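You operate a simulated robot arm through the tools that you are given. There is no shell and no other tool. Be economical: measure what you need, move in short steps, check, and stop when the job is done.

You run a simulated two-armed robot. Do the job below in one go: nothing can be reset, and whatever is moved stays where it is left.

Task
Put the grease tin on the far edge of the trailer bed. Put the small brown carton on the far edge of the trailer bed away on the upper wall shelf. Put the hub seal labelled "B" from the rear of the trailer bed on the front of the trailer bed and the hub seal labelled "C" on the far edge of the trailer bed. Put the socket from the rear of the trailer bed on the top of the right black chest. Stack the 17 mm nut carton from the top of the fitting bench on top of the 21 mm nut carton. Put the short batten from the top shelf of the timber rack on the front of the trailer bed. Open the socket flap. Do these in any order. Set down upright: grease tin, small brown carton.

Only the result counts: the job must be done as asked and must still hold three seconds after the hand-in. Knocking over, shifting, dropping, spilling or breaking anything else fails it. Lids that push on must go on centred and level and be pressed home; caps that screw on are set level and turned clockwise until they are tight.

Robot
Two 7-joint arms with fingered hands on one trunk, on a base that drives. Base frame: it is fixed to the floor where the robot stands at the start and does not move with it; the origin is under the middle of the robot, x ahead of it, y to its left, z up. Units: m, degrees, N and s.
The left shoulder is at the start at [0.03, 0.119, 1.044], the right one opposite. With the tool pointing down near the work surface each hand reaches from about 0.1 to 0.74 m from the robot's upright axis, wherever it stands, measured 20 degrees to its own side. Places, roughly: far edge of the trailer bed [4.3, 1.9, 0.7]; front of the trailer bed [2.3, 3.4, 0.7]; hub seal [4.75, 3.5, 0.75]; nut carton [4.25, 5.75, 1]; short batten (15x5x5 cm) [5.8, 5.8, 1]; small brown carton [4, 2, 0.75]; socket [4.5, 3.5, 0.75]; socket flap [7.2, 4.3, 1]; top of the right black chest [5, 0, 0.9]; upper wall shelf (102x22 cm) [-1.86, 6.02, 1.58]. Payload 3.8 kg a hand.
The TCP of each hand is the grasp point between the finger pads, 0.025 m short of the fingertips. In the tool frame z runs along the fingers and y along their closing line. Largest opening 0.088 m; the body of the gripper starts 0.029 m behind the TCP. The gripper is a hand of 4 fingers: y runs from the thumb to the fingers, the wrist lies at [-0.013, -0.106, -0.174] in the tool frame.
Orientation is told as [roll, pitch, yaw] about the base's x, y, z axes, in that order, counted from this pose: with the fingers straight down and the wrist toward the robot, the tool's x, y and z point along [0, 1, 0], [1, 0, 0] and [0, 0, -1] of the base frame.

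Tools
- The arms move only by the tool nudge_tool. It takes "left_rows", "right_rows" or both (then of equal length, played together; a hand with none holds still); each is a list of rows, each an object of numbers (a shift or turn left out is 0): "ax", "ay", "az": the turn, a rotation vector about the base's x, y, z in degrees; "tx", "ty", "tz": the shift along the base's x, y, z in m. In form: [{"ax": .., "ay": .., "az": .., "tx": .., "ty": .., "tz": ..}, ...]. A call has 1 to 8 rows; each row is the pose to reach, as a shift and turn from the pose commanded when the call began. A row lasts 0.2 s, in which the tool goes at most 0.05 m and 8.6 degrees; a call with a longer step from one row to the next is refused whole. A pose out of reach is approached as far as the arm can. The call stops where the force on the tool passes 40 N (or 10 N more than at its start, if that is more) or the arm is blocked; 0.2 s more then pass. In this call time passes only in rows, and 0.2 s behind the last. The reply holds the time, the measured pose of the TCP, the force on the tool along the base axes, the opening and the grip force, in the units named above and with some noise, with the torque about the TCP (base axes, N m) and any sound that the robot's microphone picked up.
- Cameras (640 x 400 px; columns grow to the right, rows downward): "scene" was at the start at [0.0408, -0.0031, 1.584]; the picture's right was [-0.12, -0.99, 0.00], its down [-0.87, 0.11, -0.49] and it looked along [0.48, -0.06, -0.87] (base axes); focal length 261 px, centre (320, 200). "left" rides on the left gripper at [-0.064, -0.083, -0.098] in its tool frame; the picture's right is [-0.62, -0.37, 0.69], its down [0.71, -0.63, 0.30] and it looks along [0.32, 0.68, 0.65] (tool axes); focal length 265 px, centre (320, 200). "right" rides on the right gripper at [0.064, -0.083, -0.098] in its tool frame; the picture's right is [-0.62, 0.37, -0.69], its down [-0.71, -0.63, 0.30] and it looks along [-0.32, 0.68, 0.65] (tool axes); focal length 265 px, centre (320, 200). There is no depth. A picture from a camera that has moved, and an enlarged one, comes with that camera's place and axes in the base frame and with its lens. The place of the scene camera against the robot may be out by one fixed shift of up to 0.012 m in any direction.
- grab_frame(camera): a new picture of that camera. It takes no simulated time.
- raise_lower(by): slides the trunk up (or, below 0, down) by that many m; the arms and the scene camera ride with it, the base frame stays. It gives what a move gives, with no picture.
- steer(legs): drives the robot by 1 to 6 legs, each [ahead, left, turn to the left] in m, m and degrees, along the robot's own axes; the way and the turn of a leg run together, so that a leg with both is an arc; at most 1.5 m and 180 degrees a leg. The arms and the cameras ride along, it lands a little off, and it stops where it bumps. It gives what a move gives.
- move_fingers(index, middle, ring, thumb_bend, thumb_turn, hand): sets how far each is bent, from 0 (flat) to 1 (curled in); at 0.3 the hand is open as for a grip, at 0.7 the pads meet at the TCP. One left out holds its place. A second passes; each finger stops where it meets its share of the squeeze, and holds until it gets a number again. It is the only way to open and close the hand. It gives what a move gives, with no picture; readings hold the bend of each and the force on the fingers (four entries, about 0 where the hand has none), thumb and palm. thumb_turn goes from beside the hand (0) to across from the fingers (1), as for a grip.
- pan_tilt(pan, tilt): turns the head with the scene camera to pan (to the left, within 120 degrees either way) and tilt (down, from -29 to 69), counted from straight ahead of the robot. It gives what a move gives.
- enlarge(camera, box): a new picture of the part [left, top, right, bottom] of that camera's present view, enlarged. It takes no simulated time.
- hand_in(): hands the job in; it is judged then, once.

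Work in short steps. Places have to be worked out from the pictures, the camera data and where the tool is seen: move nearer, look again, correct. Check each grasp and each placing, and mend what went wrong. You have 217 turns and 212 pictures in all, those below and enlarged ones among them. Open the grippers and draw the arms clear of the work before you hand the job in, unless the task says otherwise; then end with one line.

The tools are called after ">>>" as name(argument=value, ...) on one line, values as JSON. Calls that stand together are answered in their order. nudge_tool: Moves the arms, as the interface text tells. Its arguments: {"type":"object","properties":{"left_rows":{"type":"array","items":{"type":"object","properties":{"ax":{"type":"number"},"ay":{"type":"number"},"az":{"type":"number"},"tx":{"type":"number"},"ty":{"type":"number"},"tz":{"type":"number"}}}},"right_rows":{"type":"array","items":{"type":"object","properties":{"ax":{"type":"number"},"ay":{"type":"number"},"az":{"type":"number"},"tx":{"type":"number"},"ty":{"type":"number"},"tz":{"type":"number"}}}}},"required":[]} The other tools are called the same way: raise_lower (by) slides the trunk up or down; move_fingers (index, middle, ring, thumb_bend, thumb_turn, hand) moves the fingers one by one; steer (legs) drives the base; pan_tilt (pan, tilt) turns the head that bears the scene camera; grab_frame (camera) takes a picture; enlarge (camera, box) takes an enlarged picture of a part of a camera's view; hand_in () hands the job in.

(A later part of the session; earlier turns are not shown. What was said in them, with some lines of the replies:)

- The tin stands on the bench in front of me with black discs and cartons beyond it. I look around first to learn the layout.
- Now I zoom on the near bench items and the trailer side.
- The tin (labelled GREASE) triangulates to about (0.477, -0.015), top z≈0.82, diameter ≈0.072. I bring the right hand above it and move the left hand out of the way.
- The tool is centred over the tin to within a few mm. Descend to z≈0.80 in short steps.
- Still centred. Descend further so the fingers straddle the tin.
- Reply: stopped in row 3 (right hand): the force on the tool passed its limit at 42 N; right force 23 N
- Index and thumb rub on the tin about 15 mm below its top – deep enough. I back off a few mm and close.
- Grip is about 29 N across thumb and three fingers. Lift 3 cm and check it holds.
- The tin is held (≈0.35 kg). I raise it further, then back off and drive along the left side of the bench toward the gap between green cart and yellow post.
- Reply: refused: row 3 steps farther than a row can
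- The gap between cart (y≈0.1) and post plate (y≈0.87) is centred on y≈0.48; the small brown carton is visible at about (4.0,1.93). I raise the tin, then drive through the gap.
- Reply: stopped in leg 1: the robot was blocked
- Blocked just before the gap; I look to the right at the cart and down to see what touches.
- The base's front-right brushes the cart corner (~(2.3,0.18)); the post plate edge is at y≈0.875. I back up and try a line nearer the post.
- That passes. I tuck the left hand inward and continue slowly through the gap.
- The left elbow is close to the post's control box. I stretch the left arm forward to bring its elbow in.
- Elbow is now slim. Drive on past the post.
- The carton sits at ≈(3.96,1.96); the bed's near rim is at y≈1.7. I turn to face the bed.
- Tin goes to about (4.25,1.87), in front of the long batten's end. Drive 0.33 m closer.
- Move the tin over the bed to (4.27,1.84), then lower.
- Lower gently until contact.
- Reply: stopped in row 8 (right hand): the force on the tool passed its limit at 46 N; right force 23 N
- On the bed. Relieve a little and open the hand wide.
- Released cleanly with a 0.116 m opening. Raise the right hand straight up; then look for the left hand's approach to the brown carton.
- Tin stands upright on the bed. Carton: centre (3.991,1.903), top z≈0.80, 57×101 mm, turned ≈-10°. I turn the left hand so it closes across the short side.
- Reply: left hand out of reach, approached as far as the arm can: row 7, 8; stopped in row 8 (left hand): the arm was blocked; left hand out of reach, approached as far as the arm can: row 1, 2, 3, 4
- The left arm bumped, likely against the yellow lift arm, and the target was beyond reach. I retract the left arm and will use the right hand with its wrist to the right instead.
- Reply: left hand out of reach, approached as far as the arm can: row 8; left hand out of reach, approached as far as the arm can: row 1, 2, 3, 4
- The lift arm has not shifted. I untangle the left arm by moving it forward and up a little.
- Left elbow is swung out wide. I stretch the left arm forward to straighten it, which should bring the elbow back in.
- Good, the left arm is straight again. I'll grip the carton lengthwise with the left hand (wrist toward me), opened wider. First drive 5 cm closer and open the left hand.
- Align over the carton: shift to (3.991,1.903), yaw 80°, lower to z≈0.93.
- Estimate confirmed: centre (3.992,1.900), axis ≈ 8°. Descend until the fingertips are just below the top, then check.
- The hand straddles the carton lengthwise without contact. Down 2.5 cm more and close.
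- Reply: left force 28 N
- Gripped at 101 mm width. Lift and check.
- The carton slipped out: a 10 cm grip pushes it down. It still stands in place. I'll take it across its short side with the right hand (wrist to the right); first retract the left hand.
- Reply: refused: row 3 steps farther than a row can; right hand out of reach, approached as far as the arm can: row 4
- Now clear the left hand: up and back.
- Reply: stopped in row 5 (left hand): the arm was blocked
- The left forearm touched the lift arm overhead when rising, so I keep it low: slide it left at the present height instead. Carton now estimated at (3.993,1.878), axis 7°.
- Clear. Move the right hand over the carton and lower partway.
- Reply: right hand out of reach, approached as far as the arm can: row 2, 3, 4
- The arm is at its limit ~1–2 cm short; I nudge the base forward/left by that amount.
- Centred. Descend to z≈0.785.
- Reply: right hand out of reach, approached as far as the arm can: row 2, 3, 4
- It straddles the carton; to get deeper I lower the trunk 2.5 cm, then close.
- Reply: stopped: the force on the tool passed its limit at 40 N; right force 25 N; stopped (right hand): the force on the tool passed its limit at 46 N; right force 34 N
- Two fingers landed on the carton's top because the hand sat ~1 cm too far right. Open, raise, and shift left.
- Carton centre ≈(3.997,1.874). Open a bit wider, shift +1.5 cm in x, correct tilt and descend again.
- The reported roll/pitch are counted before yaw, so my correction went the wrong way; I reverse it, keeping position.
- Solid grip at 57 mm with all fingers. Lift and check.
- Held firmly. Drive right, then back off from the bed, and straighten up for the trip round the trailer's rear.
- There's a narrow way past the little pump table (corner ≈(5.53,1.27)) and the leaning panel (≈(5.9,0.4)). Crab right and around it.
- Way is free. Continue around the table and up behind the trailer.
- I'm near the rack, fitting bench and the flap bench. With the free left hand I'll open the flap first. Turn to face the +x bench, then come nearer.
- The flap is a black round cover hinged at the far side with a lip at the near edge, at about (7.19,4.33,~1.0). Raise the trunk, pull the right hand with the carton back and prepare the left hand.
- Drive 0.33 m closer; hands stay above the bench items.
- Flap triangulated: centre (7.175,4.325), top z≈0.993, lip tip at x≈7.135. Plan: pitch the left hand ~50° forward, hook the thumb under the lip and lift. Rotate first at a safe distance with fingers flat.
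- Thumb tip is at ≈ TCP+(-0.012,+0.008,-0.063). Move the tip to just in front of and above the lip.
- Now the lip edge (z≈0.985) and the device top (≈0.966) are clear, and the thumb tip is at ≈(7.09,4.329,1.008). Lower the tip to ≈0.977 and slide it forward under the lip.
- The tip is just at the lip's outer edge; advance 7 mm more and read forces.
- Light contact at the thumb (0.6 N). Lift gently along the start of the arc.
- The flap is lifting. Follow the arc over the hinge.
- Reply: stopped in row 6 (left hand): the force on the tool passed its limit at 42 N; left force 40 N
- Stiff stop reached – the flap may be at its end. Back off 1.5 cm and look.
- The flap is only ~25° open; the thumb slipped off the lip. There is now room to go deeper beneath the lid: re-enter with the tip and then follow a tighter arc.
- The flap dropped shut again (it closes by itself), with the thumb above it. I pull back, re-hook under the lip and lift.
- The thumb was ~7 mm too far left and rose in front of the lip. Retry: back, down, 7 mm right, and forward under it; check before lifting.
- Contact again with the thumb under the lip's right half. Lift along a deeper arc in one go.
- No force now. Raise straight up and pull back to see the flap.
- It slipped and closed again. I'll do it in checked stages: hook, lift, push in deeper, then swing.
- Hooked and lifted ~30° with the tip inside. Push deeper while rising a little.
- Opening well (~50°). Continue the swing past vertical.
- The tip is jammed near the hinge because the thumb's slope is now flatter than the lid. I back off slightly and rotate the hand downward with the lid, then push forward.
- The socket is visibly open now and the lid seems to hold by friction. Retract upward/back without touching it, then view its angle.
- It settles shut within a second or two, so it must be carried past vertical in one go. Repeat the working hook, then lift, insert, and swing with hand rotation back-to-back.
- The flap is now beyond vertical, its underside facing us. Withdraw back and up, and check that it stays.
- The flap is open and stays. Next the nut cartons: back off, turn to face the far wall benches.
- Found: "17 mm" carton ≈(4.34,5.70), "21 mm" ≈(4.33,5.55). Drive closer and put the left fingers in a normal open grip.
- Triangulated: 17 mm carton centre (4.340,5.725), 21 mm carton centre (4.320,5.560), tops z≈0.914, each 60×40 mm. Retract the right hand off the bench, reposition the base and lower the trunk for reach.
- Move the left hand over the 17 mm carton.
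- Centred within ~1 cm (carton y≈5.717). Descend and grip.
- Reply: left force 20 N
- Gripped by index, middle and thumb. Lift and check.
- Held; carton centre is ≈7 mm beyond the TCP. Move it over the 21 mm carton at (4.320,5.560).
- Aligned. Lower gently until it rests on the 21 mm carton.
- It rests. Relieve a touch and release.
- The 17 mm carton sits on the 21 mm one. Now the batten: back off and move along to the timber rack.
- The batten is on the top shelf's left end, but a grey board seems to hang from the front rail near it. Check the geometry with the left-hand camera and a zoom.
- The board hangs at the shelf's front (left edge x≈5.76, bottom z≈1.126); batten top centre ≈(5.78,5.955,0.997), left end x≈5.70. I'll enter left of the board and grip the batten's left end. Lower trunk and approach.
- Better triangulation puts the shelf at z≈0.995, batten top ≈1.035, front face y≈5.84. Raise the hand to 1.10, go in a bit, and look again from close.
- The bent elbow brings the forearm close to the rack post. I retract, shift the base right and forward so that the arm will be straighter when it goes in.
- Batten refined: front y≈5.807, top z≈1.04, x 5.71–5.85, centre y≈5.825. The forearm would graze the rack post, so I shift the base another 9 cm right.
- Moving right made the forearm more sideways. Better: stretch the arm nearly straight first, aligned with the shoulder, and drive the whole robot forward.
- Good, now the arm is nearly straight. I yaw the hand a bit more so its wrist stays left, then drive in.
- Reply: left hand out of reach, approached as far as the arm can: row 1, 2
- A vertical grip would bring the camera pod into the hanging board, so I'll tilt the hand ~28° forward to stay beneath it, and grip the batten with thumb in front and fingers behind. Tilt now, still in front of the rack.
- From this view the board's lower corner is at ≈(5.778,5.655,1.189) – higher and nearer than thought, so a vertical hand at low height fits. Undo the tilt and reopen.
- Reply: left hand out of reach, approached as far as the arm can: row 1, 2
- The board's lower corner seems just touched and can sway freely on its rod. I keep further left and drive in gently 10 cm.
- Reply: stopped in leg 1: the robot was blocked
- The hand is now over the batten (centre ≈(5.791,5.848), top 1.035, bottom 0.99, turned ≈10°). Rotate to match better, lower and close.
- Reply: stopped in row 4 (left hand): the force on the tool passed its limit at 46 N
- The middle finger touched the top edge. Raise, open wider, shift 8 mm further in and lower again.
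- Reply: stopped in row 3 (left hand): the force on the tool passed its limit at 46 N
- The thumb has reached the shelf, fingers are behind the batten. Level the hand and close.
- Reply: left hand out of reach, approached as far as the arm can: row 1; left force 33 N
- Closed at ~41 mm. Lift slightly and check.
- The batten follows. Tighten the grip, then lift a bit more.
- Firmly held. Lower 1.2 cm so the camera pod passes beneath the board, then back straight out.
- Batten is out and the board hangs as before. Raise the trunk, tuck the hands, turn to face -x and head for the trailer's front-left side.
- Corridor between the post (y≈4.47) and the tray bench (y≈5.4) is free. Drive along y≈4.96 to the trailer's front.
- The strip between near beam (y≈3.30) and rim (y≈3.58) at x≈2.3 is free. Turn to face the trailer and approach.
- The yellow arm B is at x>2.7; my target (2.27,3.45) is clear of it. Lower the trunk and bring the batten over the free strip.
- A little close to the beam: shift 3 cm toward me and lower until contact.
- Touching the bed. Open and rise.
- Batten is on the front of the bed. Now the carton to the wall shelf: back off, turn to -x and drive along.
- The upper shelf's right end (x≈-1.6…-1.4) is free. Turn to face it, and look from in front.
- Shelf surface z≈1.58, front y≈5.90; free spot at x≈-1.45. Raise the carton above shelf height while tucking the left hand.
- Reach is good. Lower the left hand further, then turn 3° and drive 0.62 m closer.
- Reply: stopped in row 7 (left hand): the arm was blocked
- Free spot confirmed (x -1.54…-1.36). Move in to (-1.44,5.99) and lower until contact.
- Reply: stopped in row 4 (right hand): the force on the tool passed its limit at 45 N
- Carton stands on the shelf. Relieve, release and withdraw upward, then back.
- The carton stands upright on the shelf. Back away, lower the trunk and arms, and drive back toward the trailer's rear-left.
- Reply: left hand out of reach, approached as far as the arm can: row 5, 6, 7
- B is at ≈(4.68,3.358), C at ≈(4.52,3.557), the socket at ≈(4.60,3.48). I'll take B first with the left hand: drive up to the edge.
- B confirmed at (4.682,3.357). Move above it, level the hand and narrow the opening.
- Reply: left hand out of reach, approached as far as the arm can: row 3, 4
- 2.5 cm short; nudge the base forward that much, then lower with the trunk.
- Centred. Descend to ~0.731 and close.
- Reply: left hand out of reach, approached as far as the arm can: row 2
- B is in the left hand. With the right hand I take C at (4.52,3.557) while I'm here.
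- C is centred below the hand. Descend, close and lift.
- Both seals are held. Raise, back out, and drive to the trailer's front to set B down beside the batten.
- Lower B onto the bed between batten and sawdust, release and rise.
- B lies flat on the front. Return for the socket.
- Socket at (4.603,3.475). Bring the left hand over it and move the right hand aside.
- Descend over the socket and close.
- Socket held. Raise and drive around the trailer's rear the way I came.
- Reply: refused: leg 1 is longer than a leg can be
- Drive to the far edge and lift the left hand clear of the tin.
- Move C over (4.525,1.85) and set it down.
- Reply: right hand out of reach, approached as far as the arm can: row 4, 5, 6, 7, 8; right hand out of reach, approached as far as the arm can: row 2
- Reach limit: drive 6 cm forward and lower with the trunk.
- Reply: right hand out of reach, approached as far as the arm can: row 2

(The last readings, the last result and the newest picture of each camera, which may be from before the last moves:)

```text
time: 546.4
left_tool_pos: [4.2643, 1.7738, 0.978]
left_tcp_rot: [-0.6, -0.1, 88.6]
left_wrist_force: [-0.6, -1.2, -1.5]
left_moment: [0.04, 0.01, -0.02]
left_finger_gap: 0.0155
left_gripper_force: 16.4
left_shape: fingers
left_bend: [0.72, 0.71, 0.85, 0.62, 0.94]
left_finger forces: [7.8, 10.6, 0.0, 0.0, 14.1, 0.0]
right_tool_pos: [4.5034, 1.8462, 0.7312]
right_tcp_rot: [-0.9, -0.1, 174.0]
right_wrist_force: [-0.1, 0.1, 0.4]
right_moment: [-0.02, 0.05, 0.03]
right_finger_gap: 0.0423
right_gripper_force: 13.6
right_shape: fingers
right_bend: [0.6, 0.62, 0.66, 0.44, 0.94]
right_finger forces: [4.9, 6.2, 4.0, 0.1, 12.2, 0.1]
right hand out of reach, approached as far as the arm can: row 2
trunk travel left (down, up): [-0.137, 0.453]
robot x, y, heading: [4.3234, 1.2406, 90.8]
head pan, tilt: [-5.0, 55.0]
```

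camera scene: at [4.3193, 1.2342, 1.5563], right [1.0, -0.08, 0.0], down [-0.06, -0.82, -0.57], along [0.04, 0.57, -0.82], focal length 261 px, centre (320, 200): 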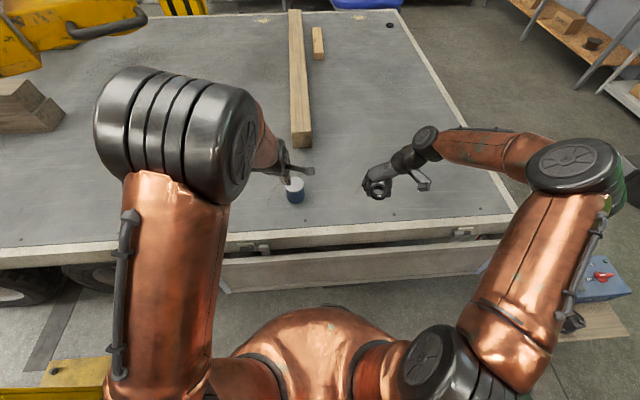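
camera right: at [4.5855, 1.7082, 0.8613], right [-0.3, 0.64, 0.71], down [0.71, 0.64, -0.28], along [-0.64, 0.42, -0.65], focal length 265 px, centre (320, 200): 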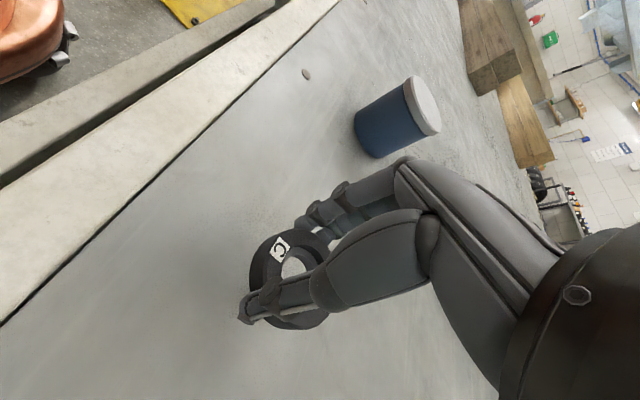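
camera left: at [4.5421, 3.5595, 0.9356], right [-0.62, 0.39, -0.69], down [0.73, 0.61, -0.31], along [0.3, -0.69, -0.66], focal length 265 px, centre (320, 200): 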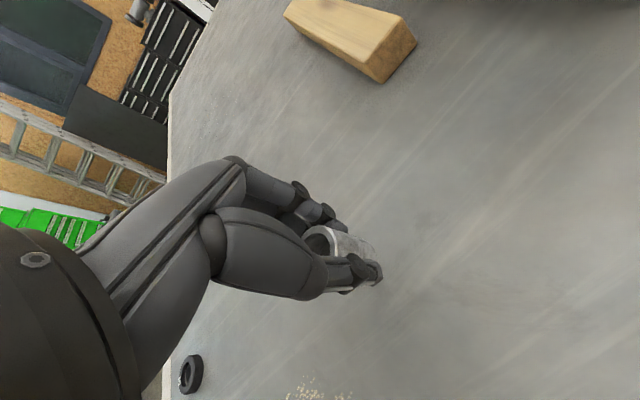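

At grasp height (0.731). Release and rise.

>>> move_fingers(hand="right", index=0.3, middle=0.3, ring=0.3, thumb_bend=0.3)

>>> nudge_tool(right_rows=[{"tz": 0.04}, {"tz": 0.08}, {"tz": 0.12}, {"tz": 0.16}, {"tz": 0.2}, {"tz": 0.23, "ty": -0.03}, {"tz": 0.25, "ty": -0.07}])

>>> enlarge(camera="scene", box=[260, 130, 460, 255])

```text
time: 547.4
left_tool_pos: [4.2634, 1.7736, 0.9777]
left_tcp_rot: [-0.6, -0.2, 88.5]
left_wrist_force: [0.4, 0.0, -1.1]
left_moment: [0.0, -0.03, -0.05]
left_finger_gap: 0.0153
left_gripper_force: 15.9
left_shape: fingers
left_bend: [0.72, 0.71, 0.85, 0.62, 0.94]
left_finger forces: [7.6, 10.6, 0.0, 0.0, 14.3, 0.1]
right_tool_pos: [4.5025, 1.8458, 0.7293]
right_tcp_rot: [-1.0, 0.0, 173.9]
right_wrist_force: [0.7, -0.6, 0.1]
right_moment: [-0.01, -0.02, 0.01]
right_finger_gap: 0.0845
right_gripper_force: 0.1
right_shape: fingers
right_bend: [0.3, 0.3, 0.3, 0.3, 0.97]
right_finger forces: [0.0, 0.1, 0.0, 0.0, 0.0, 0.0]
trunk travel left (down, up): [-0.137, 0.453]
robot x, y, heading: [4.3167, 1.2414, 90.8]
head pan, tilt: [-5.0, 55.0]
```

```text
time: 549.0
left_tool_pos: [4.2615, 1.7725, 0.9778]
left_tcp_rot: [-0.5, -0.1, 88.4]
left_wrist_force: [0.1, 0.3, -0.7]
left_moment: [-0.01, -0.01, -0.01]
left_finger_gap: 0.0151
left_gripper_force: 16.4
left_shape: fingers
left_bend: [0.72, 0.71, 0.85, 0.62, 0.94]
left_finger forces: [7.6, 10.7, 0.0, 0.0, 14.2, 0.1]
right_tool_pos: [4.5333, 1.8791, 0.9884]
right_tcp_rot: [-1.4, 0.3, 173.2]
right_wrist_force: [-0.4, -0.5, 0.2]
right_moment: [-0.02, 0.02, -0.02]
right_finger_gap: 0.0843
right_gripper_force: 0.0
right_shape: fingers
right_bend: [0.3, 0.3, 0.3, 0.3, 0.97]
right_finger forces: [0.0, 0.1, 0.0, 0.0, 0.0, 0.0]
right hand out of reach, approached as far as the arm can: row 1, 2, 3, 4, 5, 6, 7
trunk travel left (down, up): [-0.137, 0.453]
robot x, y, heading: [4.3165, 1.2427, 91.0]
head pan, tilt: [-5.0, 55.0]
```

```text
3.20 times, centred on (360, 192) of scene
camera zoom: at [4.3187, 1.2985, 1.5283], right [1.0, -0.08, 0.0], down [-0.06, -0.82, -0.57], along [0.04, 0.57, -0.82], focal length 835 px, centre (192, 224)
```

zoom: 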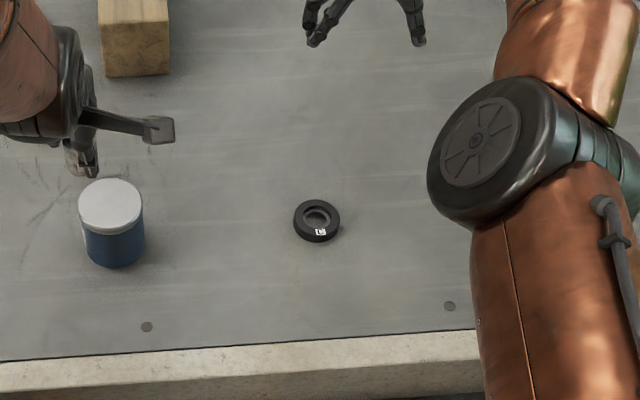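

C and the tin both sit well on the far edge. Now the socket: back off, tuck the right hand, and go in front of the black chests.

>>> steer(legs=[[-0.4, 0, -1]])

>>> raise_lower(by=0.18)

>>> nudge_tool(right_rows=[{"ty": -0.04}, {"ty": -0.08}, {"ty": -0.12}, {"ty": -0.16}, {"ty": -0.2}, {"ty": -0.24}, {"ty": -0.28}])

>>> steer(legs=[[0, -0.8, 0], [0, 0, -100]])

>>> pan_tilt(pan=-60, tilt=35)

>>> grab_frame(camera="scene")

```text
time: 551.5
left_tool_pos: [4.275, 1.3782, 0.9786]
left_tcp_rot: [-0.6, -0.1, 87.2]
left_wrist_force: [-0.1, -0.1, -1.0]
left_moment: [0.05, 0.04, 0.03]
left_finger_gap: 0.0152
left_gripper_force: 16.3
left_shape: fingers
left_bend: [0.72, 0.71, 0.85, 0.62, 0.94]
left_finger forces: [7.6, 10.6, 0.1, 0.0, 14.2, 0.0]
right_tool_pos: [4.5474, 1.4792, 0.9881]
right_tcp_rot: [-1.3, 0.3, 172.0]
right_wrist_force: [0.0, 0.1, 0.2]
right_moment: [0.0, 0.01, 0.0]
right_finger_gap: 0.0844
right_gripper_force: 0.1
right_shape: fingers
right_bend: [0.3, 0.3, 0.3, 0.3, 0.97]
right_finger forces: [0.0, 0.1, 0.0, 0.0, 0.0, 0.0]
trunk travel left (down, up): [-0.137, 0.453]
robot x, y, heading: [4.3179, 0.8468, 89.2]
head pan, tilt: [-5.0, 55.0]
```

```text
time: 553.5
left_tool_pos: [4.2754, 1.3776, 1.1583]
left_tcp_rot: [-0.6, -0.1, 87.2]
left_wrist_force: [0.3, -0.1, -1.6]
left_moment: [0.01, -0.04, -0.01]
left_finger_gap: 0.0153
left_gripper_force: 16.0
left_shape: fingers
left_bend: [0.72, 0.71, 0.85, 0.62, 0.94]
left_finger forces: [7.5, 10.7, 0.1, 0.0, 14.1, 0.0]
right_tool_pos: [4.5476, 1.4796, 1.167]
right_tcp_rot: [-1.3, 0.3, 172.0]
right_wrist_force: [-0.9, 0.2, -0.5]
right_moment: [-0.04, -0.02, 0.0]
right_finger_gap: 0.0843
right_gripper_force: 0.0
right_shape: fingers
right_bend: [0.3, 0.3, 0.3, 0.3, 0.97]
right_finger forces: [0.0, 0.0, 0.0, 0.0, 0.0, 0.0]
trunk travel left (down, up): [-0.317, 0.273]
robot x, y, heading: [4.3188, 0.8459, 89.5]
head pan, tilt: [-5.0, 55.0]
```

```text
time: 555.1
left_tool_pos: [4.2756, 1.3784, 1.1579]
left_tcp_rot: [-0.6, -0.1, 87.3]
left_wrist_force: [-0.1, 0.6, -0.6]
left_moment: [0.05, -0.01, -0.01]
left_finger_gap: 0.0152
left_gripper_force: 16.1
left_shape: fingers
left_bend: [0.72, 0.71, 0.85, 0.62, 0.94]
left_finger forces: [7.5, 10.6, 0.0, 0.0, 14.3, 0.0]
right_tool_pos: [4.6401, 1.445, 1.179]
right_tcp_rot: [-1.2, 0.3, 172.0]
right_wrist_force: [-0.5, 0.2, 0.0]
right_moment: [0.0, -0.01, -0.04]
right_finger_gap: 0.0846
right_gripper_force: 0.1
right_shape: fingers
right_bend: [0.3, 0.3, 0.3, 0.3, 0.97]
right_finger forces: [0.0, 0.0, 0.0, 0.0, 0.0, 0.0]
right hand out of reach, approached as far as the arm can: row 1, 2, 3, 4, 5, 6, 7
trunk travel left (down, up): [-0.317, 0.273]
robot x, y, heading: [4.3171, 0.8413, 89.5]
head pan, tilt: [-5.0, 55.0]
```

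```text
time: 563.6
left_tool_pos: [5.657, 0.7845, 1.158]
left_tcp_rot: [-0.7, -0.1, -12.8]
left_wrist_force: [-0.6, 0.0, -1.6]
left_moment: [0.0, -0.01, -0.01]
left_finger_gap: 0.015
left_gripper_force: 16.0
left_shape: fingers
left_bend: [0.72, 0.71, 0.85, 0.62, 0.94]
left_finger forces: [7.7, 10.5, 0.0, 0.1, 13.7, 0.0]
right_tool_pos: [5.6601, 0.4142, 1.1798]
right_tcp_rot: [-1.2, 0.3, 72.2]
right_wrist_force: [0.9, 0.6, -0.4]
right_moment: [-0.04, 0.01, 0.06]
right_finger_gap: 0.0846
right_gripper_force: 0.0
right_shape: fingers
right_bend: [0.3, 0.3, 0.3, 0.3, 0.97]
right_finger forces: [0.1, 0.0, 0.0, 0.0, 0.0, 0.1]
trunk travel left (down, up): [-0.317, 0.273]
robot x, y, heading: [5.1284, 0.8361, -10.5]
head pan, tilt: [-5.0, 55.0]
```

```text
time: 564.9
left_tool_pos: [5.6562, 0.7856, 1.1576]
left_tcp_rot: [-0.6, -0.1, -12.7]
left_wrist_force: [-1.0, 0.4, -2.5]
left_moment: [-0.05, -0.02, -0.01]
left_finger_gap: 0.0151
left_gripper_force: 15.6
left_shape: fingers
left_bend: [0.72, 0.71, 0.85, 0.62, 0.94]
left_finger forces: [7.7, 10.4, 0.0, 0.1, 13.7, 0.0]
right_tool_pos: [5.6601, 0.4133, 1.1799]
right_tcp_rot: [-1.3, 0.4, 72.2]
right_wrist_force: [-0.7, 0.0, 0.3]
right_moment: [0.03, -0.01, 0.0]
right_finger_gap: 0.0846
right_gripper_force: 0.1
right_shape: fingers
right_bend: [0.3, 0.3, 0.3, 0.3, 0.97]
right_finger forces: [0.0, 0.0, 0.0, 0.0, 0.0, 0.1]
trunk travel left (down, up): [-0.317, 0.273]
robot x, y, heading: [5.1272, 0.8347, -10.5]
head pan, tilt: [-60.0, 35.0]
```

```text
29 pictures are left
camera scene: at [5.1306, 0.7601, 1.7364], right [-0.94, -0.33, 0.0], down [-0.19, 0.54, -0.82], along [0.27, -0.77, -0.57], focal length 261 px, centre (320, 200)
```

scene: 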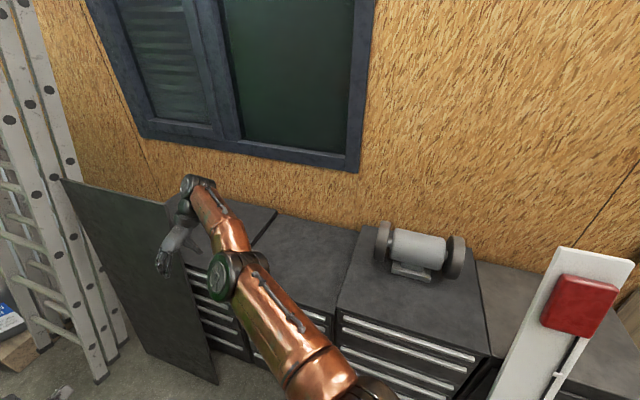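

The right black drawer chest (x 4.77–5.24, front edge y≈0.31) has a grinder at its back; the strip at y≈0.18 is free. Finish the turn.

>>> steer(legs=[[0, 0, -79.5]])

>>> pan_tilt(pan=0, tilt=55)

>>> grab_frame(camera="scene")

>>> grab_frame(camera="left")

```text
time: 568.6
left_tool_pos: [5.1838, 0.3034, 1.1566]
left_tcp_rot: [-0.6, -0.1, -91.1]
left_wrist_force: [0.4, -0.2, -1.0]
left_moment: [-0.01, 0.02, 0.01]
left_finger_gap: 0.0143
left_gripper_force: 15.7
left_shape: fingers
left_bend: [0.72, 0.71, 0.85, 0.62, 0.94]
left_finger forces: [7.7, 10.2, 0.1, 0.0, 13.4, 0.0]
right_tool_pos: [4.8204, 0.2263, 1.1801]
right_tcp_rot: [-1.2, 0.3, -6.3]
right_wrist_force: [-0.4, -0.4, -0.4]
right_moment: [-0.01, 0.0, 0.0]
right_finger_gap: 0.0848
right_gripper_force: 0.0
right_shape: fingers
right_bend: [0.3, 0.3, 0.3, 0.3, 0.97]
right_finger forces: [0.0, 0.0, 0.0, 0.0, 0.0, 0.1]
trunk travel left (down, up): [-0.317, 0.273]
robot x, y, heading: [5.1242, 0.8334, -88.8]
head pan, tilt: [-60.0, 35.0]
```

```text
time: 569.9
left_tool_pos: [5.1833, 0.3034, 1.1576]
left_tcp_rot: [-0.6, -0.1, -91.0]
left_wrist_force: [-0.4, 0.4, -1.1]
left_moment: [-0.02, -0.03, -0.03]
left_finger_gap: 0.014
left_gripper_force: 15.6
left_shape: fingers
left_bend: [0.72, 0.71, 0.85, 0.62, 0.94]
left_finger forces: [7.7, 10.3, 0.0, 0.0, 13.4, 0.0]
right_tool_pos: [4.8196, 0.2252, 1.1801]
right_tcp_rot: [-1.2, 0.3, -6.3]
right_wrist_force: [0.0, -0.8, 0.0]
right_moment: [0.02, 0.02, -0.01]
right_finger_gap: 0.0846
right_gripper_force: 0.0
right_shape: fingers
right_bend: [0.3, 0.3, 0.3, 0.3, 0.97]
right_finger forces: [0.1, 0.0, 0.0, 0.0, 0.0, 0.0]
trunk travel left (down, up): [-0.317, 0.273]
robot x, y, heading: [5.1272, 0.8343, -88.9]
head pan, tilt: [0.0, 55.0]
```

```text
28 pictures are left
camera scene: at [5.1209, 0.7869, 1.7082], right [-1.0, -0.02, 0.0], down [-0.02, 0.82, -0.57], along [0.01, -0.57, -0.82], focal length 261 px, centre (320, 200)
```

scene: 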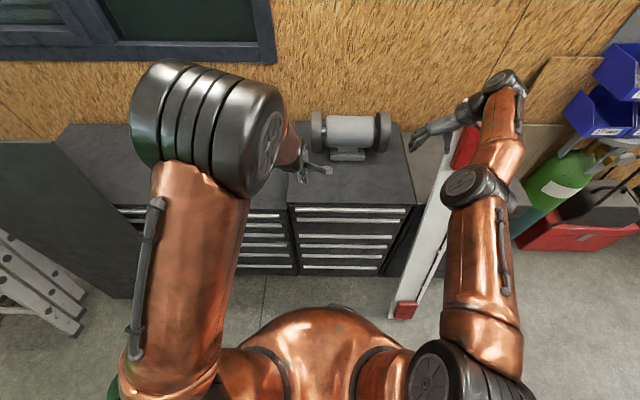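

```text
27 pictures are left
camera left: at [5.1212, 0.3885, 1.2571], right [-0.62, 0.38, -0.69], down [0.72, 0.62, -0.31], along [0.3, -0.69, -0.66], focal length 265 px, centre (320, 200)
```

left: 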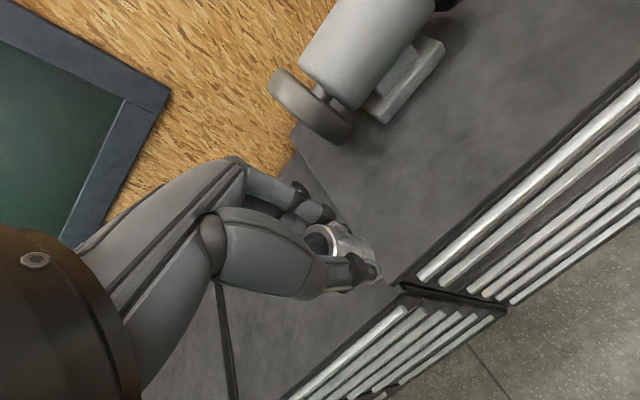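

Move the socket over (5.04,0.16) and lower it toward the chest top.

>>> nudge_tool(left_rows=[{"tx": -0.035, "ty": -0.03}, {"tx": -0.07, "ty": -0.06}, {"tx": -0.105, "ty": -0.09}, {"tx": -0.13, "ty": -0.12}, {"tx": -0.143, "ty": -0.143, "tz": -0.03}, {"tx": -0.143, "ty": -0.143, "tz": -0.075}, {"tx": -0.143, "ty": -0.143, "tz": -0.12}, {"tx": -0.143, "ty": -0.143, "tz": -0.165}])

>>> grab_frame(camera="left")

```text
time: 571.7
left_tool_pos: [5.0399, 0.1597, 0.9926]
left_tcp_rot: [-0.8, -0.1, -91.1]
left_wrist_force: [0.3, 0.1, -0.3]
left_moment: [0.01, 0.0, 0.02]
left_finger_gap: 0.0139
left_gripper_force: 15.8
left_shape: fingers
left_bend: [0.72, 0.71, 0.85, 0.62, 0.94]
left_finger forces: [7.5, 10.1, 0.1, 0.1, 13.2, 0.0]
right_tool_pos: [4.82, 0.2246, 1.179]
right_tcp_rot: [-1.2, 0.2, -6.3]
right_wrist_force: [0.9, -0.3, -0.3]
right_moment: [-0.01, -0.02, 0.0]
right_finger_gap: 0.0846
right_gripper_force: 0.0
right_shape: fingers
right_bend: [0.3, 0.3, 0.3, 0.3, 0.97]
right_finger forces: [0.1, 0.0, 0.0, 0.0, 0.0, 0.0]
trunk travel left (down, up): [-0.317, 0.273]
robot x, y, heading: [5.1255, 0.8331, -89.0]
head pan, tilt: [0.0, 55.0]
```

```text
26 pictures are left
camera left: at [4.9776, 0.2443, 1.0915], right [-0.62, 0.38, -0.69], down [0.72, 0.62, -0.31], along [0.3, -0.69, -0.66], focal length 265 px, centre (320, 200)
```

left: 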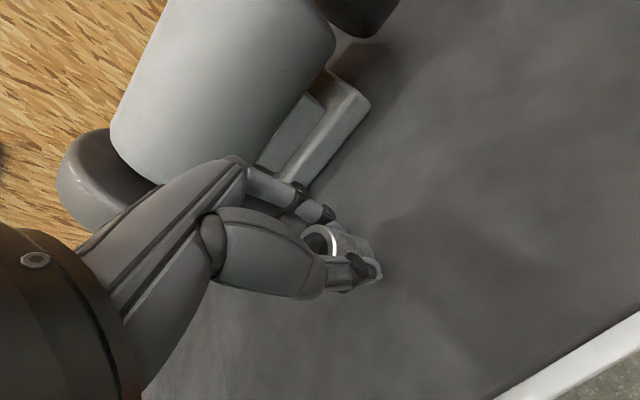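

Shift 2.5 cm toward the front, away from the grinder, and lower to near contact.

>>> nudge_tool(left_rows=[{"ty": 0.025}, {"ty": 0.025, "tz": -0.025}, {"ty": 0.025, "tz": -0.04}, {"ty": 0.025, "tz": -0.048}, {"ty": 0.025, "tz": -0.053}])

>>> grab_frame(camera="left")

```text
time: 572.9
left_tool_pos: [5.0389, 0.1844, 0.9485]
left_tcp_rot: [-1.0, -1.0, -91.3]
left_wrist_force: [0.0, -3.3, 33.6]
left_moment: [0.36, 0.1, 0.01]
left_finger_gap: 0.0116
left_gripper_force: 25.3
left_shape: fingers
left_bend: [0.73, 0.72, 0.85, 0.63, 0.94]
left_finger forces: [8.2, 11.6, 0.8, 0.1, 30.7, 0.1]
right_tool_pos: [4.8219, 0.2272, 1.1826]
right_tcp_rot: [-1.3, 0.3, -6.3]
right_wrist_force: [0.3, -0.2, 0.1]
right_moment: [-0.01, -0.02, 0.02]
right_finger_gap: 0.0845
right_gripper_force: 0.0
right_shape: fingers
right_bend: [0.3, 0.3, 0.3, 0.3, 0.97]
right_finger forces: [0.0, 0.1, 0.1, 0.0, 0.0, 0.0]
trunk travel left (down, up): [-0.317, 0.273]
robot x, y, heading: [5.1217, 0.836, -88.9]
head pan, tilt: [0.0, 55.0]
```

```text
25 pictures are left
camera left: at [4.9766, 0.2707, 1.0463], right [-0.62, 0.37, -0.69], down [0.72, 0.61, -0.33], along [0.3, -0.7, -0.65], focal length 265 px, centre (320, 200)
```

left: 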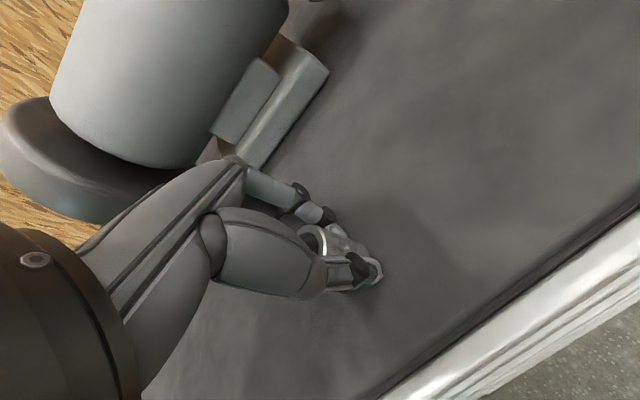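

Contact on the chest top. Relieve to light contact, release gently.

>>> nudge_tool(left_rows=[{"tz": 0.004}])

>>> move_fingers(hand="left", index=0.45, middle=0.45, ring=0.45, thumb_bend=0.4)

>>> grab_frame(camera="left")

```text
time: 573.3
left_tool_pos: [5.0377, 0.1843, 0.9464]
left_tcp_rot: [-0.7, -0.5, -91.1]
left_wrist_force: [-1.8, -7.0, 24.6]
left_moment: [0.03, 0.11, -0.03]
left_finger_gap: 0.0112
left_gripper_force: 22.1
left_shape: fingers
left_bend: [0.73, 0.72, 0.85, 0.64, 0.94]
left_finger forces: [8.8, 12.0, 0.7, 0.0, 21.4, 0.0]
right_tool_pos: [4.8198, 0.2264, 1.1806]
right_tcp_rot: [-1.4, 0.3, -6.3]
right_wrist_force: [-0.2, -0.5, -0.1]
right_moment: [0.0, -0.01, -0.01]
right_finger_gap: 0.0847
right_gripper_force: 0.0
right_shape: fingers
right_bend: [0.3, 0.3, 0.3, 0.3, 0.97]
right_finger forces: [0.1, 0.1, 0.0, 0.0, 0.0, 0.1]
trunk travel left (down, up): [-0.317, 0.273]
robot x, y, heading: [5.1237, 0.8339, -88.8]
head pan, tilt: [0.0, 55.0]
```

```text
time: 574.3
left_tool_pos: [5.037, 0.1887, 0.9487]
left_tcp_rot: [-0.8, -0.5, -91.1]
left_wrist_force: [-3.6, 9.6, 29.1]
left_moment: [-0.54, 0.21, -0.11]
left_finger_gap: 0.0483
left_gripper_force: 14.8
left_shape: fingers
left_bend: [0.53, 0.48, 0.45, 0.4, 0.97]
left_finger forces: [21.3, 7.9, 0.1, 0.0, 0.0, 0.0]
right_tool_pos: [4.8209, 0.2295, 1.1829]
right_tcp_rot: [-1.4, 0.1, -6.4]
right_wrist_force: [0.1, 0.6, 0.3]
right_moment: [0.0, -0.01, 0.01]
right_finger_gap: 0.0847
right_gripper_force: 0.1
right_shape: fingers
right_bend: [0.3, 0.3, 0.3, 0.3, 0.97]
right_finger forces: [0.0, 0.1, 0.0, 0.0, 0.0, 0.0]
trunk travel left (down, up): [-0.317, 0.273]
robot x, y, heading: [5.1296, 0.8372, -88.9]
head pan, tilt: [0.0, 55.0]
```

```text
24 pictures are left
camera left: at [4.9768, 0.2734, 1.0468], right [-0.62, 0.38, -0.69], down [0.72, 0.61, -0.32], along [0.3, -0.7, -0.65], focal length 265 px, centre (320, 200)
```

left: 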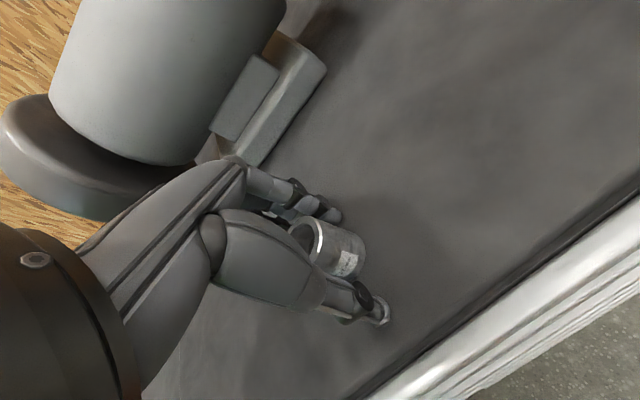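

Fingertips are pressing on the chest. Raise 8 mm, then open fully.

>>> nudge_tool(left_rows=[{"tz": 0.005}, {"tz": 0.01}])

>>> move_fingers(hand="left", index=0.35, middle=0.35, ring=0.35, thumb_bend=0.35)

>>> grab_frame(camera="left")

```text
time: 574.9
left_tool_pos: [5.0434, 0.187, 0.9497]
left_tcp_rot: [-0.5, 0.4, -90.8]
left_wrist_force: [0.1, -0.1, 1.2]
left_moment: [-0.02, 0.01, 0.0]
left_finger_gap: 0.0577
left_gripper_force: 0.0
left_shape: fingers
left_bend: [0.45, 0.45, 0.45, 0.4, 0.97]
left_finger forces: [0.1, 0.0, 0.1, 0.0, 0.0, 0.1]
right_tool_pos: [4.8213, 0.225, 1.1802]
right_tcp_rot: [-1.2, 0.2, -6.3]
right_wrist_force: [-0.7, -0.7, 0.2]
right_moment: [0.02, -0.02, 0.01]
right_finger_gap: 0.0843
right_gripper_force: 0.1
right_shape: fingers
right_bend: [0.3, 0.3, 0.3, 0.3, 0.97]
right_finger forces: [0.0, 0.1, 0.0, 0.0, 0.1, 0.0]
trunk travel left (down, up): [-0.317, 0.273]
robot x, y, heading: [5.1233, 0.836, -88.8]
head pan, tilt: [0.0, 55.0]
```

```text
time: 575.9
left_tool_pos: [5.0392, 0.185, 0.9532]
left_tcp_rot: [-0.6, -0.1, -91.1]
left_wrist_force: [1.2, -0.2, -0.4]
left_moment: [0.03, 0.02, 0.0]
left_finger_gap: 0.0736
left_gripper_force: 0.1
left_shape: fingers
left_bend: [0.35, 0.35, 0.35, 0.35, 0.97]
left_finger forces: [0.0, 0.1, 0.1, 0.0, 0.1, 0.1]
right_tool_pos: [4.82, 0.226, 1.1803]
right_tcp_rot: [-1.2, 0.2, -6.3]
right_wrist_force: [-0.2, -0.9, -0.3]
right_moment: [0.01, 0.01, 0.0]
right_finger_gap: 0.0846
right_gripper_force: 0.0
right_shape: fingers
right_bend: [0.3, 0.3, 0.3, 0.3, 0.97]
right_finger forces: [0.1, 0.1, 0.0, 0.1, 0.1, 0.0]
trunk travel left (down, up): [-0.317, 0.273]
robot x, y, heading: [5.123, 0.832, -88.8]
head pan, tilt: [0.0, 55.0]
```

```text
23 pictures are left
camera left: at [4.9777, 0.2706, 1.0534], right [-0.62, 0.38, -0.69], down [0.72, 0.62, -0.31], along [0.3, -0.69, -0.66], focal length 265 px, centre (320, 200)
```

left: 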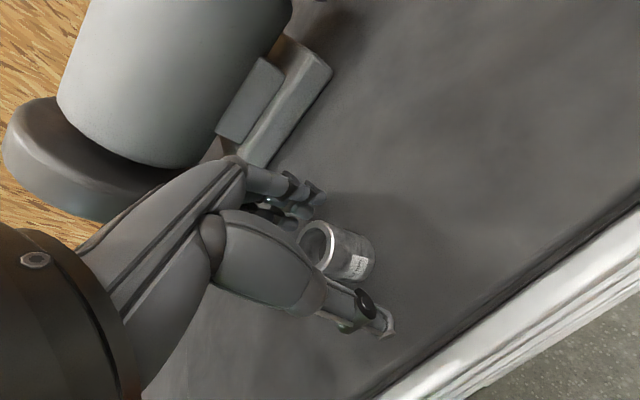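

The socket stands free. Rise straight up and check.

>>> nudge_tool(left_rows=[{"tz": 0.03}, {"tz": 0.07}, {"tz": 0.11}, {"tz": 0.15}, {"tz": 0.19}, {"tz": 0.2, "ty": 0.04}, {"tz": 0.2, "ty": 0.08}])

>>> grab_frame(camera="left")

>>> enlarge(camera="scene", box=[260, 90, 440, 230])

```text
time: 577.5
left_tool_pos: [5.0399, 0.2663, 1.1548]
left_tcp_rot: [-0.7, -0.2, -91.2]
left_wrist_force: [-1.1, 0.5, -0.1]
left_moment: [0.02, -0.01, -0.03]
left_finger_gap: 0.0742
left_gripper_force: 0.1
left_shape: fingers
left_bend: [0.35, 0.35, 0.35, 0.35, 0.97]
left_finger forces: [0.0, 0.1, 0.1, 0.0, 0.1, 0.0]
right_tool_pos: [4.8196, 0.2256, 1.18]
right_tcp_rot: [-1.4, 0.2, -6.3]
right_wrist_force: [0.4, -0.3, -1.3]
right_moment: [0.01, 0.01, 0.01]
right_finger_gap: 0.0845
right_gripper_force: 0.1
right_shape: fingers
right_bend: [0.3, 0.3, 0.3, 0.3, 0.97]
right_finger forces: [0.0, 0.0, 0.1, 0.0, 0.1, 0.0]
trunk travel left (down, up): [-0.317, 0.273]
robot x, y, heading: [5.1253, 0.8315, -88.8]
head pan, tilt: [0.0, 55.0]
```

```text
22 pictures are left
camera left: at [4.9775, 0.352, 1.2552], right [-0.62, 0.38, -0.69], down [0.72, 0.61, -0.31], along [0.3, -0.69, -0.66], focal length 265 px, centre (320, 200)
```

left: 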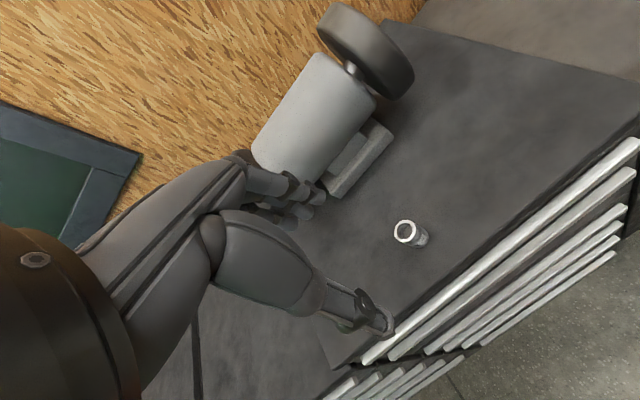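

```text
2.86 times, centred on (350, 160) of scene
camera zoom: at [5.1206, 0.7884, 1.7083], right [-1.0, -0.02, 0.0], down [-0.02, 0.82, -0.57], along [0.01, -0.57, -0.82], focal length 746 px, centre (234, 314)
```

zoom: 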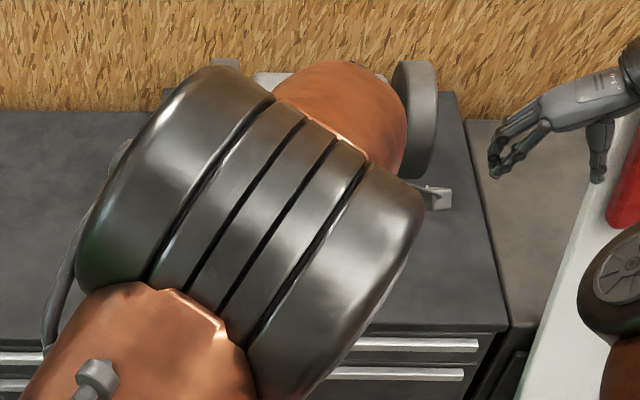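

The socket stands on the right black chest. Back away and take a last look at the flap, the trailer bed and the rack.

>>> steer(legs=[[-0.25, 0, 0], [0, 0, 90]])

>>> pan_tilt(pan=60, tilt=15)

>>> enlarge(camera="scene", box=[200, 130, 440, 280])

>>> pan_tilt(pan=120, tilt=25)

>>> grab_frame(camera="scene")

```text
time: 579.4
left_tool_pos: [5.0355, 0.5038, 1.1562]
left_tcp_rot: [-0.6, -0.3, -90.7]
left_wrist_force: [-0.5, 1.1, 0.7]
left_moment: [-0.02, 0.01, -0.02]
left_finger_gap: 0.0742
left_gripper_force: 0.1
left_shape: fingers
left_bend: [0.35, 0.35, 0.35, 0.35, 0.97]
left_finger forces: [0.0, 0.0, 0.1, 0.1, 0.1, 0.0]
right_tool_pos: [4.8155, 0.4627, 1.1813]
right_tcp_rot: [-1.4, 0.3, -5.8]
right_wrist_force: [-0.5, 0.6, 0.6]
right_moment: [-0.01, 0.01, -0.02]
right_finger_gap: 0.0845
right_gripper_force: 0.0
right_shape: fingers
right_bend: [0.3, 0.3, 0.3, 0.3, 0.97]
right_finger forces: [0.0, 0.0, 0.1, 0.0, 0.1, 0.1]
trunk travel left (down, up): [-0.317, 0.273]
robot x, y, heading: [5.1115, 1.0731, -88.5]
head pan, tilt: [0.0, 55.0]
stopped in leg 1: the robot was blocked; the commanded pose is now the measured one
```

```text
time: 580.7
left_tool_pos: [5.035, 0.5021, 1.1552]
left_tcp_rot: [-0.6, 0.0, -90.6]
left_wrist_force: [0.0, -0.6, 0.5]
left_moment: [-0.03, 0.01, 0.01]
left_finger_gap: 0.0741
left_gripper_force: 0.0
left_shape: fingers
left_bend: [0.35, 0.35, 0.35, 0.35, 0.97]
left_finger forces: [0.0, 0.1, 0.0, 0.0, 0.1, 0.1]
right_tool_pos: [4.8153, 0.4625, 1.1793]
right_tcp_rot: [-1.2, 0.3, -5.7]
right_wrist_force: [-0.1, 0.4, 0.3]
right_moment: [-0.01, 0.04, 0.03]
right_finger_gap: 0.0845
right_gripper_force: 0.1
right_shape: fingers
right_bend: [0.3, 0.3, 0.3, 0.3, 0.97]
right_finger forces: [0.0, 0.0, 0.1, 0.1, 0.0, 0.0]
trunk travel left (down, up): [-0.317, 0.273]
robot x, y, heading: [5.1121, 1.0715, -88.6]
head pan, tilt: [60.0, 15.0]
```

```text
2.67 times, centred on (320, 205) of scene
camera zoom: at [5.1917, 1.0523, 1.7684], right [-0.48, -0.88, 0.0], down [-0.23, 0.12, -0.97], along [0.85, -0.46, -0.26], focal length 696 px, centre (320, 187)
```

zoom: 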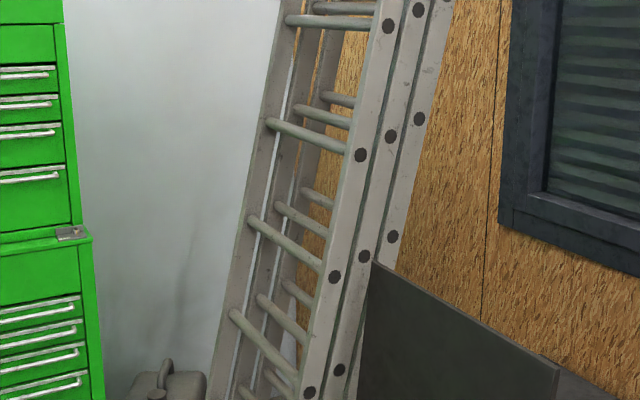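

```text
time: 582.0
left_tool_pos: [5.0358, 0.5018, 1.1544]
left_tcp_rot: [-0.6, -0.1, -90.6]
left_wrist_force: [0.1, 0.9, 0.4]
left_moment: [0.0, -0.03, -0.02]
left_finger_gap: 0.0741
left_gripper_force: 0.0
left_shape: fingers
left_bend: [0.35, 0.35, 0.35, 0.35, 0.97]
left_finger forces: [0.0, 0.0, 0.1, 0.0, 0.0, 0.0]
right_tool_pos: [4.8152, 0.4611, 1.1796]
right_tcp_rot: [-1.2, 0.5, -5.7]
right_wrist_force: [0.1, 0.5, -0.3]
right_moment: [-0.01, 0.01, -0.02]
right_finger_gap: 0.0845
right_gripper_force: 0.0
right_shape: fingers
right_bend: [0.3, 0.3, 0.3, 0.3, 0.97]
right_finger forces: [0.1, 0.0, 0.1, 0.1, 0.0, 0.1]
trunk travel left (down, up): [-0.317, 0.273]
robot x, y, heading: [5.1165, 1.0726, -88.1]
head pan, tilt: [120.0, 25.0]
```

```text
19 pictures are left
camera scene: at [5.1879, 1.145, 1.7523], right [0.52, -0.85, 0.0], down [-0.36, -0.22, -0.91], along [0.77, 0.47, -0.42], focal length 261 px, centre (320, 200)
```

scene: 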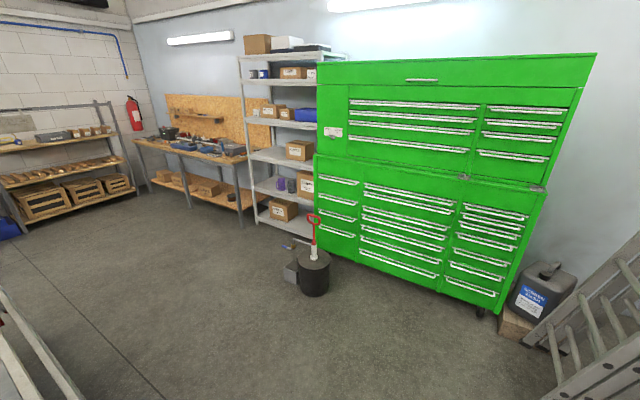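

Backing was blocked – I may have touched the little pump table. Move forward off it and check it, and the flap by zoom.

>>> enlarge(camera="scene", box=[140, 115, 260, 175])

>>> steer(legs=[[0.22, 0, 0], [0, 0, 60]])

>>> pan_tilt(pan=90, tilt=45)

>>> grab_frame(camera="scene")

```text
5.33 times, centred on (200, 145) of scene
camera zoom: at [5.1879, 1.145, 1.7523], right [0.52, -0.85, 0.0], down [-0.36, -0.22, -0.91], along [0.77, 0.47, -0.42], focal length 1392 px, centre (960, 493)
```

zoom: 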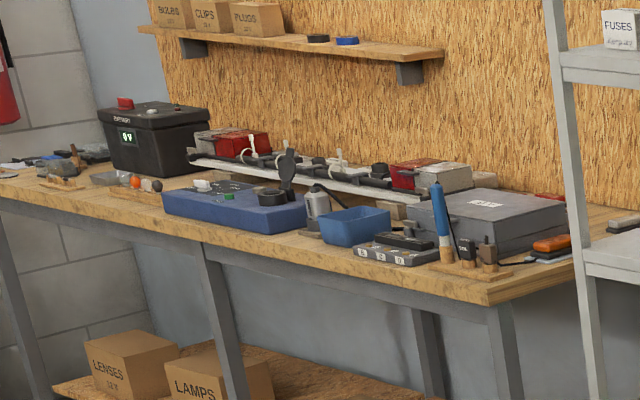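

```text
time: 586.3
left_tool_pos: [5.5713, 0.4925, 1.1553]
left_tcp_rot: [-0.7, 0.0, -31.1]
left_wrist_force: [-0.1, -0.4, -0.1]
left_moment: [0.01, 0.0, 0.02]
left_finger_gap: 0.0738
left_gripper_force: 0.1
left_shape: fingers
left_bend: [0.35, 0.35, 0.35, 0.35, 0.97]
left_finger forces: [0.0, 0.0, 0.0, 0.1, 0.0, 0.0]
right_tool_pos: [5.4973, 0.2813, 1.1803]
right_tcp_rot: [-1.2, 0.4, 53.7]
right_wrist_force: [0.4, 0.0, 0.3]
right_moment: [0.03, -0.04, 0.0]
right_finger_gap: 0.0846
right_gripper_force: 0.1
right_shape: fingers
right_bend: [0.3, 0.3, 0.3, 0.3, 0.97]
right_finger forces: [0.0, 0.0, 0.0, 0.1, 0.0, 0.1]
trunk travel left (down, up): [-0.317, 0.273]
robot x, y, heading: [5.119, 0.8495, -28.9]
head pan, tilt: [120.0, 25.0]
```

```text
time: 587.3
left_tool_pos: [5.5719, 0.4911, 1.1553]
left_tcp_rot: [-0.6, -0.1, -31.0]
left_wrist_force: [-0.1, -0.1, -0.1]
left_moment: [-0.01, -0.02, -0.01]
left_finger_gap: 0.074
left_gripper_force: 0.1
left_shape: fingers
left_bend: [0.35, 0.35, 0.35, 0.35, 0.97]
left_finger forces: [0.0, 0.0, 0.0, 0.0, 0.1, 0.0]
right_tool_pos: [5.4968, 0.2806, 1.1806]
right_tcp_rot: [-1.3, 0.2, 53.6]
right_wrist_force: [0.8, 0.1, 0.0]
right_moment: [-0.02, -0.03, 0.03]
right_finger_gap: 0.0848
right_gripper_force: 0.1
right_shape: fingers
right_bend: [0.3, 0.3, 0.3, 0.3, 0.97]
right_finger forces: [0.0, 0.0, 0.1, 0.0, 0.1, 0.0]
trunk travel left (down, up): [-0.317, 0.273]
robot x, y, heading: [5.1213, 0.8494, -28.5]
head pan, tilt: [90.0, 45.0]
```

```text
17 pictures are left
camera scene: at [5.1386, 0.9352, 1.7217], right [0.88, -0.48, 0.0], down [-0.34, -0.62, -0.71], along [0.34, 0.62, -0.71], focal length 261 px, centre (320, 200)
```

scene: 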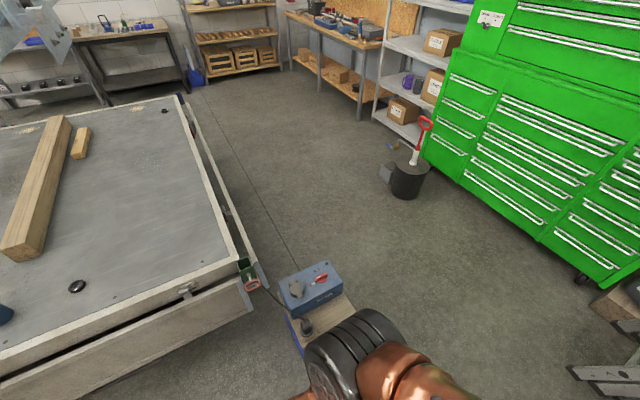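

The flap is seen standing open. I check the pump table's position more precisely.

>>> pan_tilt(pan=75, tilt=60)

>>> grab_frame(camera="scene")

```text
time: 588.0
left_tool_pos: [5.5717, 0.4915, 1.1544]
left_tcp_rot: [-0.6, -0.1, -31.1]
left_wrist_force: [1.8, 0.3, 0.0]
left_moment: [0.0, -0.01, -0.01]
left_finger_gap: 0.0739
left_gripper_force: 0.2
left_shape: fingers
left_bend: [0.35, 0.35, 0.35, 0.35, 0.97]
left_finger forces: [0.0, 0.0, 0.1, 0.0, 0.0, 0.0]
right_tool_pos: [5.4959, 0.2816, 1.1786]
right_tcp_rot: [-1.2, 0.3, 53.7]
right_wrist_force: [0.6, -0.4, 0.2]
right_moment: [0.02, -0.04, 0.02]
right_finger_gap: 0.0844
right_gripper_force: 0.1
right_shape: fingers
right_bend: [0.3, 0.3, 0.3, 0.3, 0.97]
right_finger forces: [0.0, 0.0, 0.0, 0.0, 0.1, 0.1]
trunk travel left (down, up): [-0.317, 0.273]
robot x, y, heading: [5.1207, 0.8507, -28.9]
head pan, tilt: [75.0, 60.0]
```

```text
16 pictures are left
camera scene: at [5.1456, 0.912, 1.7023], right [0.72, -0.69, 0.0], down [-0.6, -0.62, -0.5], along [0.35, 0.36, -0.87], focal length 261 px, centre (320, 200)
```

scene: 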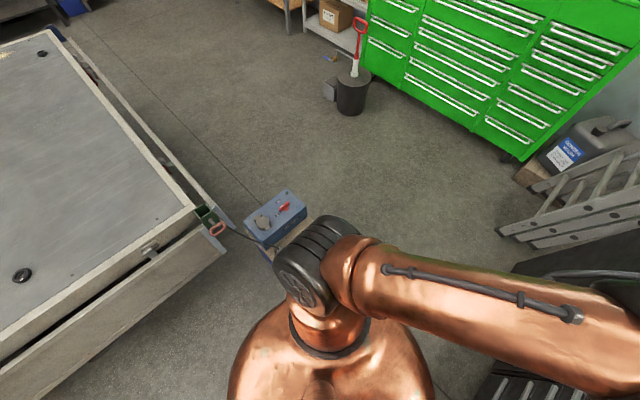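

The flap is open. The pump table is where it was, within what the pictures can resolve. Every item has been seen in its place, both hands are open and clear, so I hand in.

>>> hand_in()

```text
The job is handed in.
```

I finished all the tasks and handed the job in; every item was seen in place afterwards and the socket flap is open, but two things brushed on the way could count against it: the board hanging on the timber rack, which looked unchanged, and probably the small pump table, which looked unmoved to within about 2–3 cm.
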